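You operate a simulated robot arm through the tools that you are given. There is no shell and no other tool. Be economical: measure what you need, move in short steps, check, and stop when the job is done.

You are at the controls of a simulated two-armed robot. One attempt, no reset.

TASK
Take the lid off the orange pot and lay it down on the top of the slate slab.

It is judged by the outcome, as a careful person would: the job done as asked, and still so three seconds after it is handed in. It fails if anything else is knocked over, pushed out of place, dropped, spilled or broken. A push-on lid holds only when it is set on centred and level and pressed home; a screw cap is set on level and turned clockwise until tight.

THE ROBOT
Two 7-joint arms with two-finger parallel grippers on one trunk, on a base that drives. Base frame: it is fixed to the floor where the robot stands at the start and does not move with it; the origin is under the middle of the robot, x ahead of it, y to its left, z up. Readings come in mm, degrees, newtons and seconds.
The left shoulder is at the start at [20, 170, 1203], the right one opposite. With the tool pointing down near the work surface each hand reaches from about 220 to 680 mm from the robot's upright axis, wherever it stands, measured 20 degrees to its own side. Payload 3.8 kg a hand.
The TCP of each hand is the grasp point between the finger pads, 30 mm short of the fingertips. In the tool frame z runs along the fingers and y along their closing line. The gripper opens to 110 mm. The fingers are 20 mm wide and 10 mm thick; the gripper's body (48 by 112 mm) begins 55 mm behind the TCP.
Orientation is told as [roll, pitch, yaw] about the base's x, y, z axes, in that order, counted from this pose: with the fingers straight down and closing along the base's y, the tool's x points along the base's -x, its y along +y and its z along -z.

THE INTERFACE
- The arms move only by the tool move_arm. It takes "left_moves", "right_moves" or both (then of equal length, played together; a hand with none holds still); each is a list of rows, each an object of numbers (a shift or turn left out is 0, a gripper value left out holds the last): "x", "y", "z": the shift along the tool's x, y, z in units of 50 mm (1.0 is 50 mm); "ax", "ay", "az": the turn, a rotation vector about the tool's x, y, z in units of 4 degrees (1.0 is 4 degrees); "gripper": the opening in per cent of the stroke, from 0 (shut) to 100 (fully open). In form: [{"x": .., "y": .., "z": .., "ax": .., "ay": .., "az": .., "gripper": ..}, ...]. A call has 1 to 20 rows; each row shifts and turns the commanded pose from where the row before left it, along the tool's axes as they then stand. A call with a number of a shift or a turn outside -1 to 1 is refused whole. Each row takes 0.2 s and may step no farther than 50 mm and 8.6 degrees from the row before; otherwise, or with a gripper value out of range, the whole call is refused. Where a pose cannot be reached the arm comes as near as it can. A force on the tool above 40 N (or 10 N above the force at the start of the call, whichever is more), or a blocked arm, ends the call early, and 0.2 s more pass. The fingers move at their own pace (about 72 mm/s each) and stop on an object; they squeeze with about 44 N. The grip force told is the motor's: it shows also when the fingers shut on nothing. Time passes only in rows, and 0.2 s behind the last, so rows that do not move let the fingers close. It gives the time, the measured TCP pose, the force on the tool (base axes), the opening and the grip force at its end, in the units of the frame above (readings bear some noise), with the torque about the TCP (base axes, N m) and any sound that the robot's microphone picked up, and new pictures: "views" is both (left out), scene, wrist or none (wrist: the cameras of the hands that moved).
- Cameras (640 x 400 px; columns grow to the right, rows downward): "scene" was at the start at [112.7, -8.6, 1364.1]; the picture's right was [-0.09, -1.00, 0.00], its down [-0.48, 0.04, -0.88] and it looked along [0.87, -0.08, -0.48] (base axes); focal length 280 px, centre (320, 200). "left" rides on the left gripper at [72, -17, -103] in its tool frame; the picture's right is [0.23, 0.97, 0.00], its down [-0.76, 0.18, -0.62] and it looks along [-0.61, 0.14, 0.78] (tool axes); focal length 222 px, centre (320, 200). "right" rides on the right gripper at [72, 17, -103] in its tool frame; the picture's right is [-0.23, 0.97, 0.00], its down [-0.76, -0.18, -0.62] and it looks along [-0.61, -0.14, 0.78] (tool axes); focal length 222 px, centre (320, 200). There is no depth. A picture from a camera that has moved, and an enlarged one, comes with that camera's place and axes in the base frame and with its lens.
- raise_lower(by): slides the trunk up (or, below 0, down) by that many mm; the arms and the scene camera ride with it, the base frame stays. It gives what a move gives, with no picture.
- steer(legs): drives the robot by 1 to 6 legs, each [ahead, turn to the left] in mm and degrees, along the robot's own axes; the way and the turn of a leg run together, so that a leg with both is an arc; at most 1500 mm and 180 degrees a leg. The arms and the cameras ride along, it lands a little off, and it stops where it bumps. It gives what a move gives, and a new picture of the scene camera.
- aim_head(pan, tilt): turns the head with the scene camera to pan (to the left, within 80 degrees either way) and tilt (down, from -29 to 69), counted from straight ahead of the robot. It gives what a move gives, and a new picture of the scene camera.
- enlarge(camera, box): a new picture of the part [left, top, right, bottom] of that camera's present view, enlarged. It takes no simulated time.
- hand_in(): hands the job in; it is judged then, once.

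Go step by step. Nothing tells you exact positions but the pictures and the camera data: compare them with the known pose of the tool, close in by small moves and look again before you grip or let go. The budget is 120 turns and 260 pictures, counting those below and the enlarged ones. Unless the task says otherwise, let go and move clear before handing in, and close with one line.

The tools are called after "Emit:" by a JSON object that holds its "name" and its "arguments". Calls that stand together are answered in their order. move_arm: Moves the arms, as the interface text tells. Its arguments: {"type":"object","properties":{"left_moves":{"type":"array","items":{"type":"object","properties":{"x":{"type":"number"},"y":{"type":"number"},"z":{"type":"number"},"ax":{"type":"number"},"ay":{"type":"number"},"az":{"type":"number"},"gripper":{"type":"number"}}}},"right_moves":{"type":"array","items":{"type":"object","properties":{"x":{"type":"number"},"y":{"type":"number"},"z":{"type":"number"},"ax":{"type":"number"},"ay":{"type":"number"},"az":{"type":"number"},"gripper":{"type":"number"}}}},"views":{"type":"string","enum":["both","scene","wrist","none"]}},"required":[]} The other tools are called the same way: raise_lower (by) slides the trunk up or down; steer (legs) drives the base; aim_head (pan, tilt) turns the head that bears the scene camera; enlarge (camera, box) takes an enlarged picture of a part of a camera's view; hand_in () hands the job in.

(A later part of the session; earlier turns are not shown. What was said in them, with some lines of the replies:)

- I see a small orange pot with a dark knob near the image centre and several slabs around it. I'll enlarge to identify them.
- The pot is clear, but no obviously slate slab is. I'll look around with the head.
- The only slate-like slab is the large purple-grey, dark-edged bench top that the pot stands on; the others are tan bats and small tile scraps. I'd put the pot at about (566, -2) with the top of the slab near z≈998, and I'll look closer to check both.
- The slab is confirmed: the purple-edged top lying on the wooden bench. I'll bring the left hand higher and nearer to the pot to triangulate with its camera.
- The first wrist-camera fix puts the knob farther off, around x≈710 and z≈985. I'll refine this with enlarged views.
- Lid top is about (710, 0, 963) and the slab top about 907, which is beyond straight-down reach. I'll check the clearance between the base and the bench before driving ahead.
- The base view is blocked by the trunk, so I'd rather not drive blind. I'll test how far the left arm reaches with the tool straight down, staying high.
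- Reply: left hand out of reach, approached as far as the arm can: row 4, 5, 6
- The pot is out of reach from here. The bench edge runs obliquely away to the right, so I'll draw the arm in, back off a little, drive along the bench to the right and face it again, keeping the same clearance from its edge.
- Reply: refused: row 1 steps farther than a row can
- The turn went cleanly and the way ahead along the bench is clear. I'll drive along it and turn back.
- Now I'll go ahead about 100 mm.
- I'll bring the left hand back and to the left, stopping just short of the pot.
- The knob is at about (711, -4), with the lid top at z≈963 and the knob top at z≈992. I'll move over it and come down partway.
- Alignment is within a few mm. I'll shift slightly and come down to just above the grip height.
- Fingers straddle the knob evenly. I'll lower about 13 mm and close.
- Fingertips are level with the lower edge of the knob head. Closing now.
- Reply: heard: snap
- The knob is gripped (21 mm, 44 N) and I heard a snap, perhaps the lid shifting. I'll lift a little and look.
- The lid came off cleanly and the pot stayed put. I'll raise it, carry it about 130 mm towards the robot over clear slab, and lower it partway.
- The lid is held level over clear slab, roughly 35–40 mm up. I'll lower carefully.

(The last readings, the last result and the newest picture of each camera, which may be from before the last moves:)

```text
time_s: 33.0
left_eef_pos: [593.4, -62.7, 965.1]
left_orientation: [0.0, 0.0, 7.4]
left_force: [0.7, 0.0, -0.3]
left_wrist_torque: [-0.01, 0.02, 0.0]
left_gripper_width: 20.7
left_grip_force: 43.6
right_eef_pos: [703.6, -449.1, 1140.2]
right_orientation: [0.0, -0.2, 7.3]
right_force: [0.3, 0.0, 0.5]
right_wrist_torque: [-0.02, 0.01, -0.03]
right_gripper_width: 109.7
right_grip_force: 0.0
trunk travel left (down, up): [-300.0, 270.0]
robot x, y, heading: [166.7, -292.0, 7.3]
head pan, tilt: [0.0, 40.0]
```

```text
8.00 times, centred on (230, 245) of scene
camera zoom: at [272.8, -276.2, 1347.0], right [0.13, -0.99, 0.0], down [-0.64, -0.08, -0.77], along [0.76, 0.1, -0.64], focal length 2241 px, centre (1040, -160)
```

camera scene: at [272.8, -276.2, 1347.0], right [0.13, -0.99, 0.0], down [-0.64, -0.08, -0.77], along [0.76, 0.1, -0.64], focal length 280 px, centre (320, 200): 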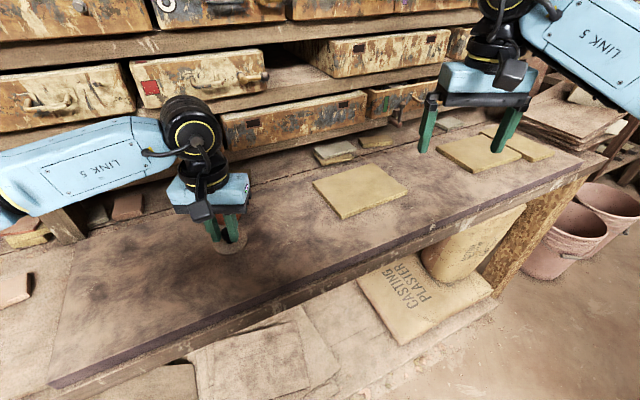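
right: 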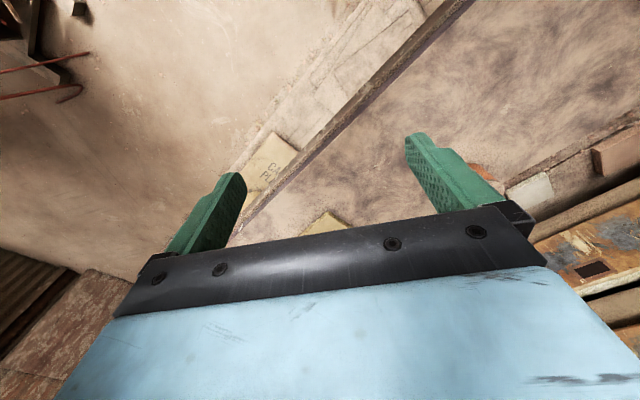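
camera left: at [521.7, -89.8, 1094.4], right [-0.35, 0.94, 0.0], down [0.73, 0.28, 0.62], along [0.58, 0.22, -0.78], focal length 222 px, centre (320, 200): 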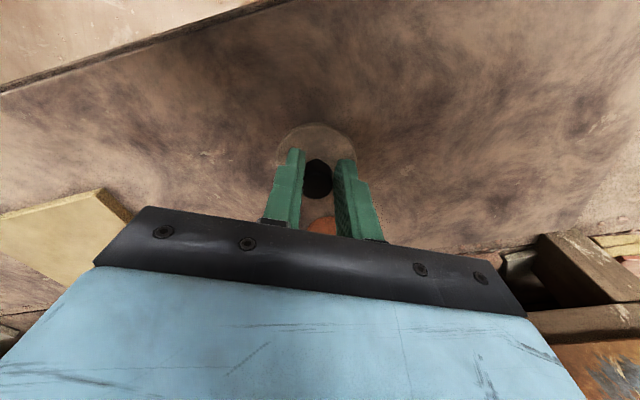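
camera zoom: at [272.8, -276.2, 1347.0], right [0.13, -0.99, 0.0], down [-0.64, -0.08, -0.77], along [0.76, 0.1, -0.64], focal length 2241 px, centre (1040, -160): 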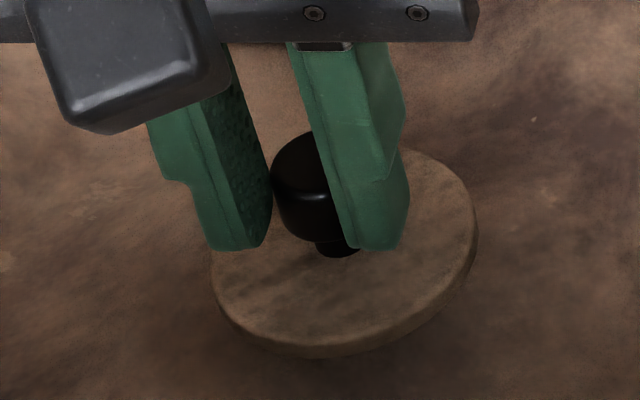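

Emit:
{"name": "move_arm", "arguments": {"left_moves": [{"z": 0.06}, {"z": 0.06}, {}], "views": "none"}}

Emit:
{"name": "move_arm", "arguments": {"left_moves": [{"z": 0.04}, {"z": 0.04}, {}], "views": "none"}}

Emit:
{"name": "enlarge", "arguments": {"camera": "scene", "box": [190, 220, 270, 270]}}

```text
time_s: 33.8
left_eef_pos: [591.8, -61.1, 960.8]
left_orientation: [0.1, 0.0, 7.4]
left_force: [-1.1, -0.6, -0.2]
left_wrist_torque: [0.01, 0.03, -0.01]
left_gripper_width: 20.7
left_grip_force: 44.3
right_eef_pos: [704.3, -450.3, 1139.2]
right_orientation: [0.0, 0.0, 7.2]
right_force: [-0.5, 0.1, 1.5]
right_wrist_torque: [0.01, -0.01, -0.01]
right_gripper_width: 110.1
right_grip_force: 0.1
trunk travel left (down, up): [-300.0, 270.0]
robot x, y, heading: [168.3, -286.4, 7.5]
head pan, tilt: [0.0, 40.0]
```

```text
time_s: 34.6
left_eef_pos: [592.0, -61.2, 957.2]
left_orientation: [0.1, 0.0, 7.6]
left_force: [0.8, -0.1, 0.0]
left_wrist_torque: [0.03, 0.03, 0.02]
left_gripper_width: 20.6
left_grip_force: 43.7
right_eef_pos: [704.2, -450.9, 1138.6]
right_orientation: [0.1, -0.1, 7.3]
right_force: [0.6, -0.2, 0.1]
right_wrist_torque: [-0.01, 0.01, 0.01]
right_gripper_width: 110.1
right_grip_force: 0.0
trunk travel left (down, up): [-300.0, 270.0]
robot x, y, heading: [165.8, -291.5, 7.3]
head pan, tilt: [0.0, 40.0]
```

```text
8.00 times, centred on (230, 245) of scene
camera zoom: at [272.8, -276.2, 1347.0], right [0.13, -0.99, 0.0], down [-0.64, -0.08, -0.77], along [0.76, 0.1, -0.64], focal length 2241 px, centre (1040, -160)
```

zoom: 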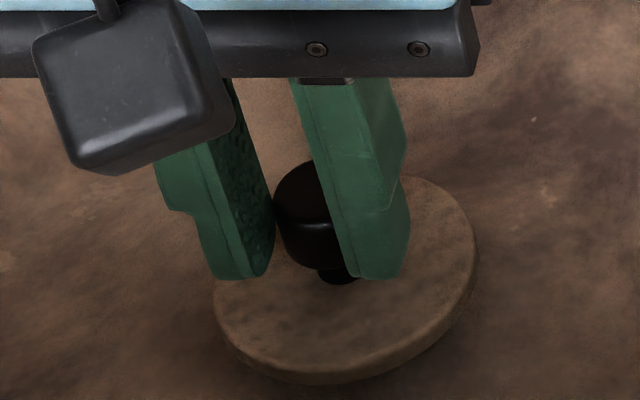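

No contact force yet; I'll continue in small steps.

Emit:
{"name": "move_arm", "arguments": {"left_moves": [{"z": 0.04}, {"z": 0.04}, {}], "views": "none"}}

Emit:
{"name": "enlarge", "arguments": {"camera": "scene", "box": [190, 230, 270, 280]}}

```text
time_s: 35.4
left_eef_pos: [591.1, -60.4, 952.4]
left_orientation: [0.0, 0.0, 7.5]
left_force: [0.3, -0.2, 0.5]
left_wrist_torque: [0.01, 0.02, -0.02]
left_gripper_width: 20.5
left_grip_force: 43.8
right_eef_pos: [704.4, -450.8, 1139.9]
right_orientation: [0.0, -0.1, 7.2]
right_force: [-0.7, -0.6, 0.5]
right_wrist_torque: [-0.01, -0.01, 0.0]
right_gripper_width: 109.6
right_grip_force: 0.1
trunk travel left (down, up): [-300.0, 270.0]
robot x, y, heading: [166.6, -288.0, 7.2]
head pan, tilt: [0.0, 40.0]
```

```text
8.00 times, centred on (230, 255) of scene
camera zoom: at [272.8, -276.2, 1347.0], right [0.13, -0.99, 0.0], down [-0.64, -0.08, -0.77], along [0.76, 0.1, -0.64], focal length 2241 px, centre (1040, -240)
```

zoom: 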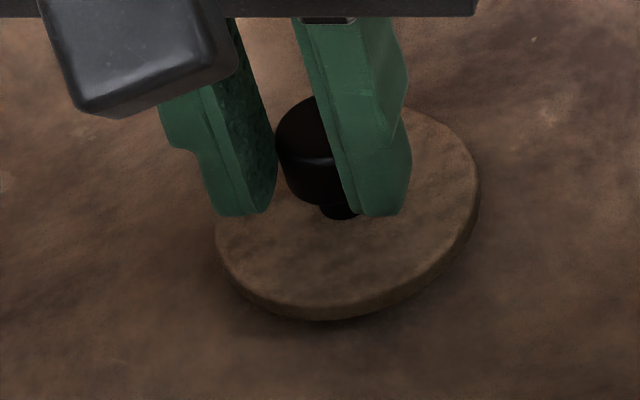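

Emit:
{"name": "move_arm", "arguments": {"left_moves": [{"z": 0.04}, {}], "views": "none"}}

Emit:
{"name": "move_arm", "arguments": {"left_moves": [{"z": 0.04}, {}], "views": "none"}}

Emit:
{"name": "enlarge", "arguments": {"camera": "scene", "box": [190, 230, 270, 280]}}

```text
time_s: 36.0
left_eef_pos: [590.2, -60.0, 950.1]
left_orientation: [0.1, 0.1, 7.6]
left_force: [0.3, -1.0, -1.1]
left_wrist_torque: [0.0, -0.03, 0.01]
left_gripper_width: 20.2
left_grip_force: 43.5
right_eef_pos: [703.4, -450.6, 1140.3]
right_orientation: [0.0, -0.1, 7.3]
right_force: [0.0, -0.3, -0.4]
right_wrist_torque: [0.01, 0.03, -0.02]
right_gripper_width: 109.8
right_grip_force: 0.1
trunk travel left (down, up): [-300.0, 270.0]
robot x, y, heading: [163.8, -288.4, 7.4]
head pan, tilt: [0.0, 40.0]
```

```text
time_s: 36.6
left_eef_pos: [591.1, -59.9, 948.4]
left_orientation: [0.0, 0.0, 7.5]
left_force: [-0.1, 0.8, 1.5]
left_wrist_torque: [0.0, -0.01, 0.03]
left_gripper_width: 20.0
left_grip_force: 43.7
right_eef_pos: [703.0, -449.9, 1140.2]
right_orientation: [0.0, 0.0, 7.3]
right_force: [0.2, -0.2, 0.5]
right_wrist_torque: [-0.01, -0.02, 0.0]
right_gripper_width: 110.1
right_grip_force: 0.1
trunk travel left (down, up): [-300.0, 270.0]
robot x, y, heading: [170.0, -286.9, 7.2]
head pan, tilt: [0.0, 40.0]
```

```text
8.00 times, centred on (230, 255) of scene
camera zoom: at [272.6, -276.2, 1347.1], right [0.13, -0.99, 0.0], down [-0.64, -0.08, -0.77], along [0.76, 0.1, -0.64], focal length 2241 px, centre (1040, -240)
```

zoom: 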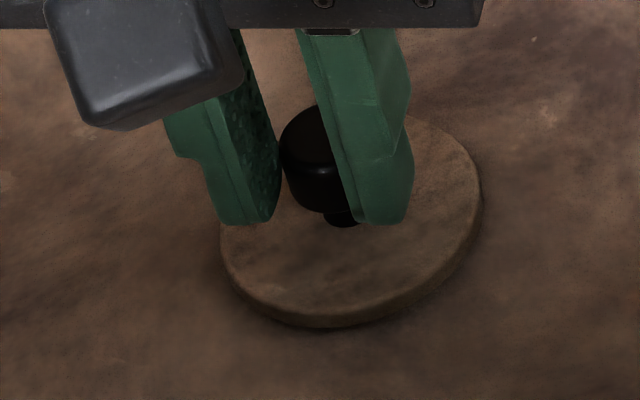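

Emit:
{"name": "move_arm", "arguments": {"left_moves": [{"z": 0.03}, {}], "views": "none"}}

Emit:
{"name": "move_arm", "arguments": {"left_moves": [{"z": 0.03}, {}], "views": "none"}}

Emit:
{"name": "enlarge", "arguments": {"camera": "scene", "box": [190, 230, 270, 280]}}

```text
time_s: 37.2
left_eef_pos: [590.4, -61.8, 948.5]
left_orientation: [0.0, -0.2, 7.5]
left_force: [-3.4, 2.6, 15.4]
left_wrist_torque: [0.13, 0.02, 0.02]
left_gripper_width: 20.1
left_grip_force: 44.1
right_eef_pos: [702.8, -450.5, 1140.6]
right_orientation: [0.0, -0.1, 7.3]
right_force: [-0.6, -0.1, -1.1]
right_wrist_torque: [-0.02, -0.01, 0.01]
right_gripper_width: 110.0
right_grip_force: 0.1
trunk travel left (down, up): [-300.0, 270.0]
robot x, y, heading: [163.9, -289.3, 7.5]
head pan, tilt: [0.0, 40.0]
```

```text
time_s: 37.8
left_eef_pos: [590.4, -61.6, 948.0]
left_orientation: [-0.1, -0.3, 7.5]
left_force: [-1.2, 3.8, 27.3]
left_wrist_torque: [0.17, -0.16, 0.04]
left_gripper_width: 20.4
left_grip_force: 44.1
right_eef_pos: [702.4, -450.3, 1140.9]
right_orientation: [0.0, -0.1, 7.3]
right_force: [-0.7, -0.2, -0.8]
right_wrist_torque: [-0.01, 0.0, 0.0]
right_gripper_width: 109.9
right_grip_force: 0.0
trunk travel left (down, up): [-300.0, 270.0]
robot x, y, heading: [167.7, -287.3, 7.5]
head pan, tilt: [0.0, 40.0]
```

```text
8.00 times, centred on (230, 255) of scene
camera zoom: at [270.9, -276.6, 1347.4], right [0.13, -0.99, 0.0], down [-0.64, -0.08, -0.77], along [0.76, 0.1, -0.64], focal length 2241 px, centre (1040, -240)
```

zoom: 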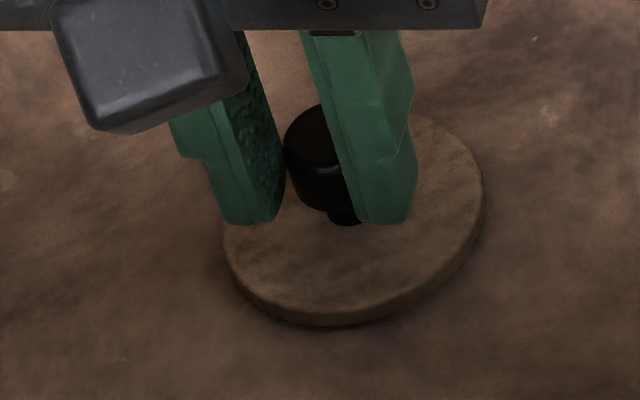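

The lid is resting on the slab (27 N contact). I'll ease off the pressure, open the fingers, and rise.

Emit:
{"name": "move_arm", "arguments": {"left_moves": [{"z": -0.04}, {"gripper": 45}, {}, {}], "views": "none"}}

Emit:
{"name": "enlarge", "arguments": {"camera": "scene", "box": [190, 230, 270, 280]}}

```text
time_s: 38.8
left_eef_pos: [591.7, -61.4, 946.8]
left_orientation: [0.0, 0.0, 7.6]
left_force: [0.0, 0.6, 0.0]
left_wrist_torque: [0.0, -0.02, 0.0]
left_gripper_width: 49.6
left_grip_force: 0.0
right_eef_pos: [702.8, -451.0, 1139.6]
right_orientation: [0.0, 0.0, 7.3]
right_force: [-0.7, -0.2, -0.1]
right_wrist_torque: [0.03, 0.0, 0.01]
right_gripper_width: 110.1
right_grip_force: 0.1
trunk travel left (down, up): [-300.0, 270.0]
robot x, y, heading: [166.4, -291.6, 7.3]
head pan, tilt: [0.0, 40.0]
```

```text
8.00 times, centred on (230, 255) of scene
camera zoom: at [272.6, -276.3, 1347.0], right [0.13, -0.99, 0.0], down [-0.64, -0.08, -0.77], along [0.76, 0.1, -0.64], focal length 2241 px, centre (1040, -240)
```

zoom: 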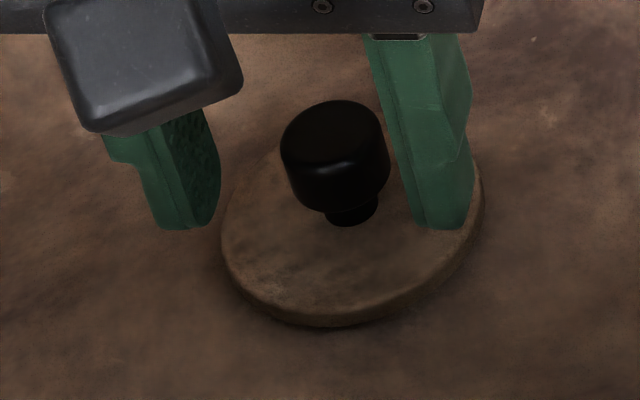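

The lid lies flat and free. I'll raise the hand clear, then check.

Emit:
{"name": "move_arm", "arguments": {"left_moves": [{"z": -0.4}, {"z": -0.8}, {"z": -0.8}, {"z": -0.8}, {"x": 0.6}, {"x": 0.6}, {}]}}

Emit:
{"name": "enlarge", "arguments": {"camera": "scene", "box": [160, 180, 320, 280]}}

```text
time_s: 40.4
left_eef_pos: [534.6, -69.3, 1087.8]
left_orientation: [0.0, 0.1, 7.6]
left_force: [0.1, -0.8, -0.4]
left_wrist_torque: [0.01, 0.0, 0.0]
left_gripper_width: 49.8
left_grip_force: 0.1
right_eef_pos: [703.6, -450.6, 1138.8]
right_orientation: [0.1, 0.0, 7.3]
right_force: [-0.2, -0.3, 0.4]
right_wrist_torque: [-0.01, -0.01, 0.01]
right_gripper_width: 110.0
right_grip_force: 0.0
trunk travel left (down, up): [-300.0, 270.0]
robot x, y, heading: [166.4, -291.0, 7.3]
head pan, tilt: [0.0, 40.0]
camera scene: at [273.0, -276.1, 1347.0], right [0.13, -0.99, 0.0], down [-0.64, -0.08, -0.77], along [0.76, 0.1, -0.64], focal length 280 px, centre (320, 200)
camera left: at [463.2, -95.8, 1191.0], right [-0.35, 0.94, 0.0], down [0.73, 0.28, 0.62], along [0.58, 0.22, -0.78], focal length 222 px, centre (320, 200)
```

scene: 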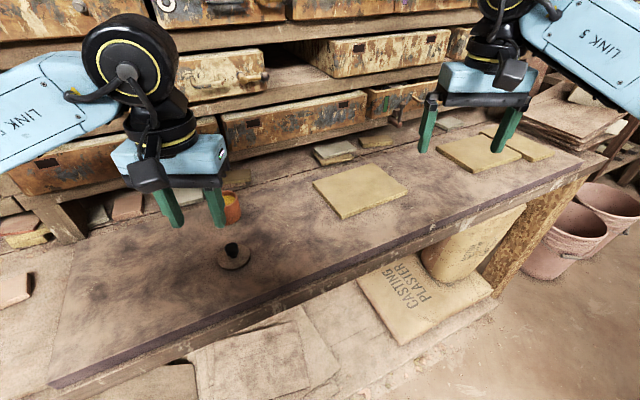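
left: 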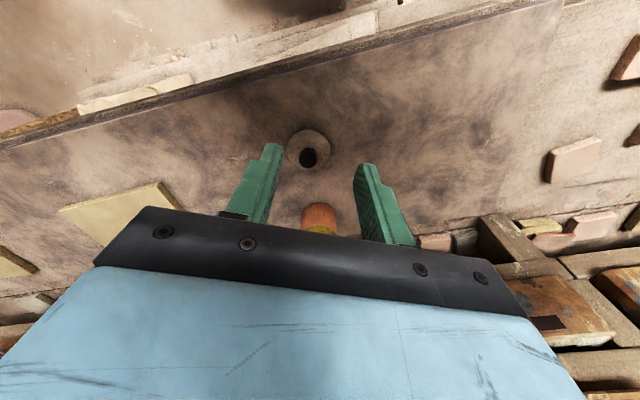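

```text
4.00 times, centred on (240, 230) of scene
camera zoom: at [273.0, -276.1, 1347.0], right [0.13, -0.99, 0.0], down [-0.64, -0.08, -0.77], along [0.76, 0.1, -0.64], focal length 1120 px, centre (640, 80)
```

zoom: 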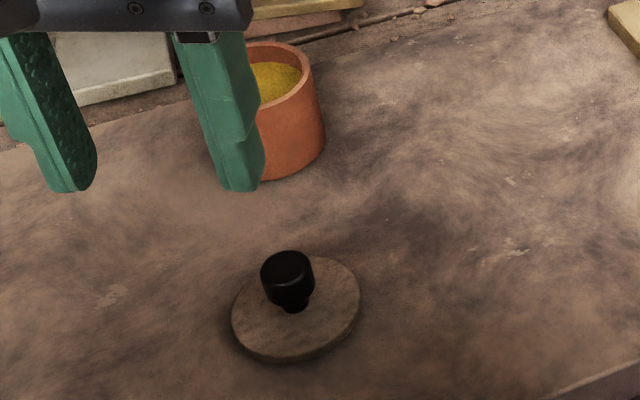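

The lid lies flat on the slate slab, the pot stands upright with its contents in it, and the hand is clear. Handing in.

Emit:
{"name": "hand_in", "arguments": {}}

```text
The job is handed in.
```

The lid is off the orange pot and lies flat, knob up, on the large purple-grey bench slab, which I took to be the slate one; the pot is upright in its place with its contents, and I disturbed nothing else that I could see.
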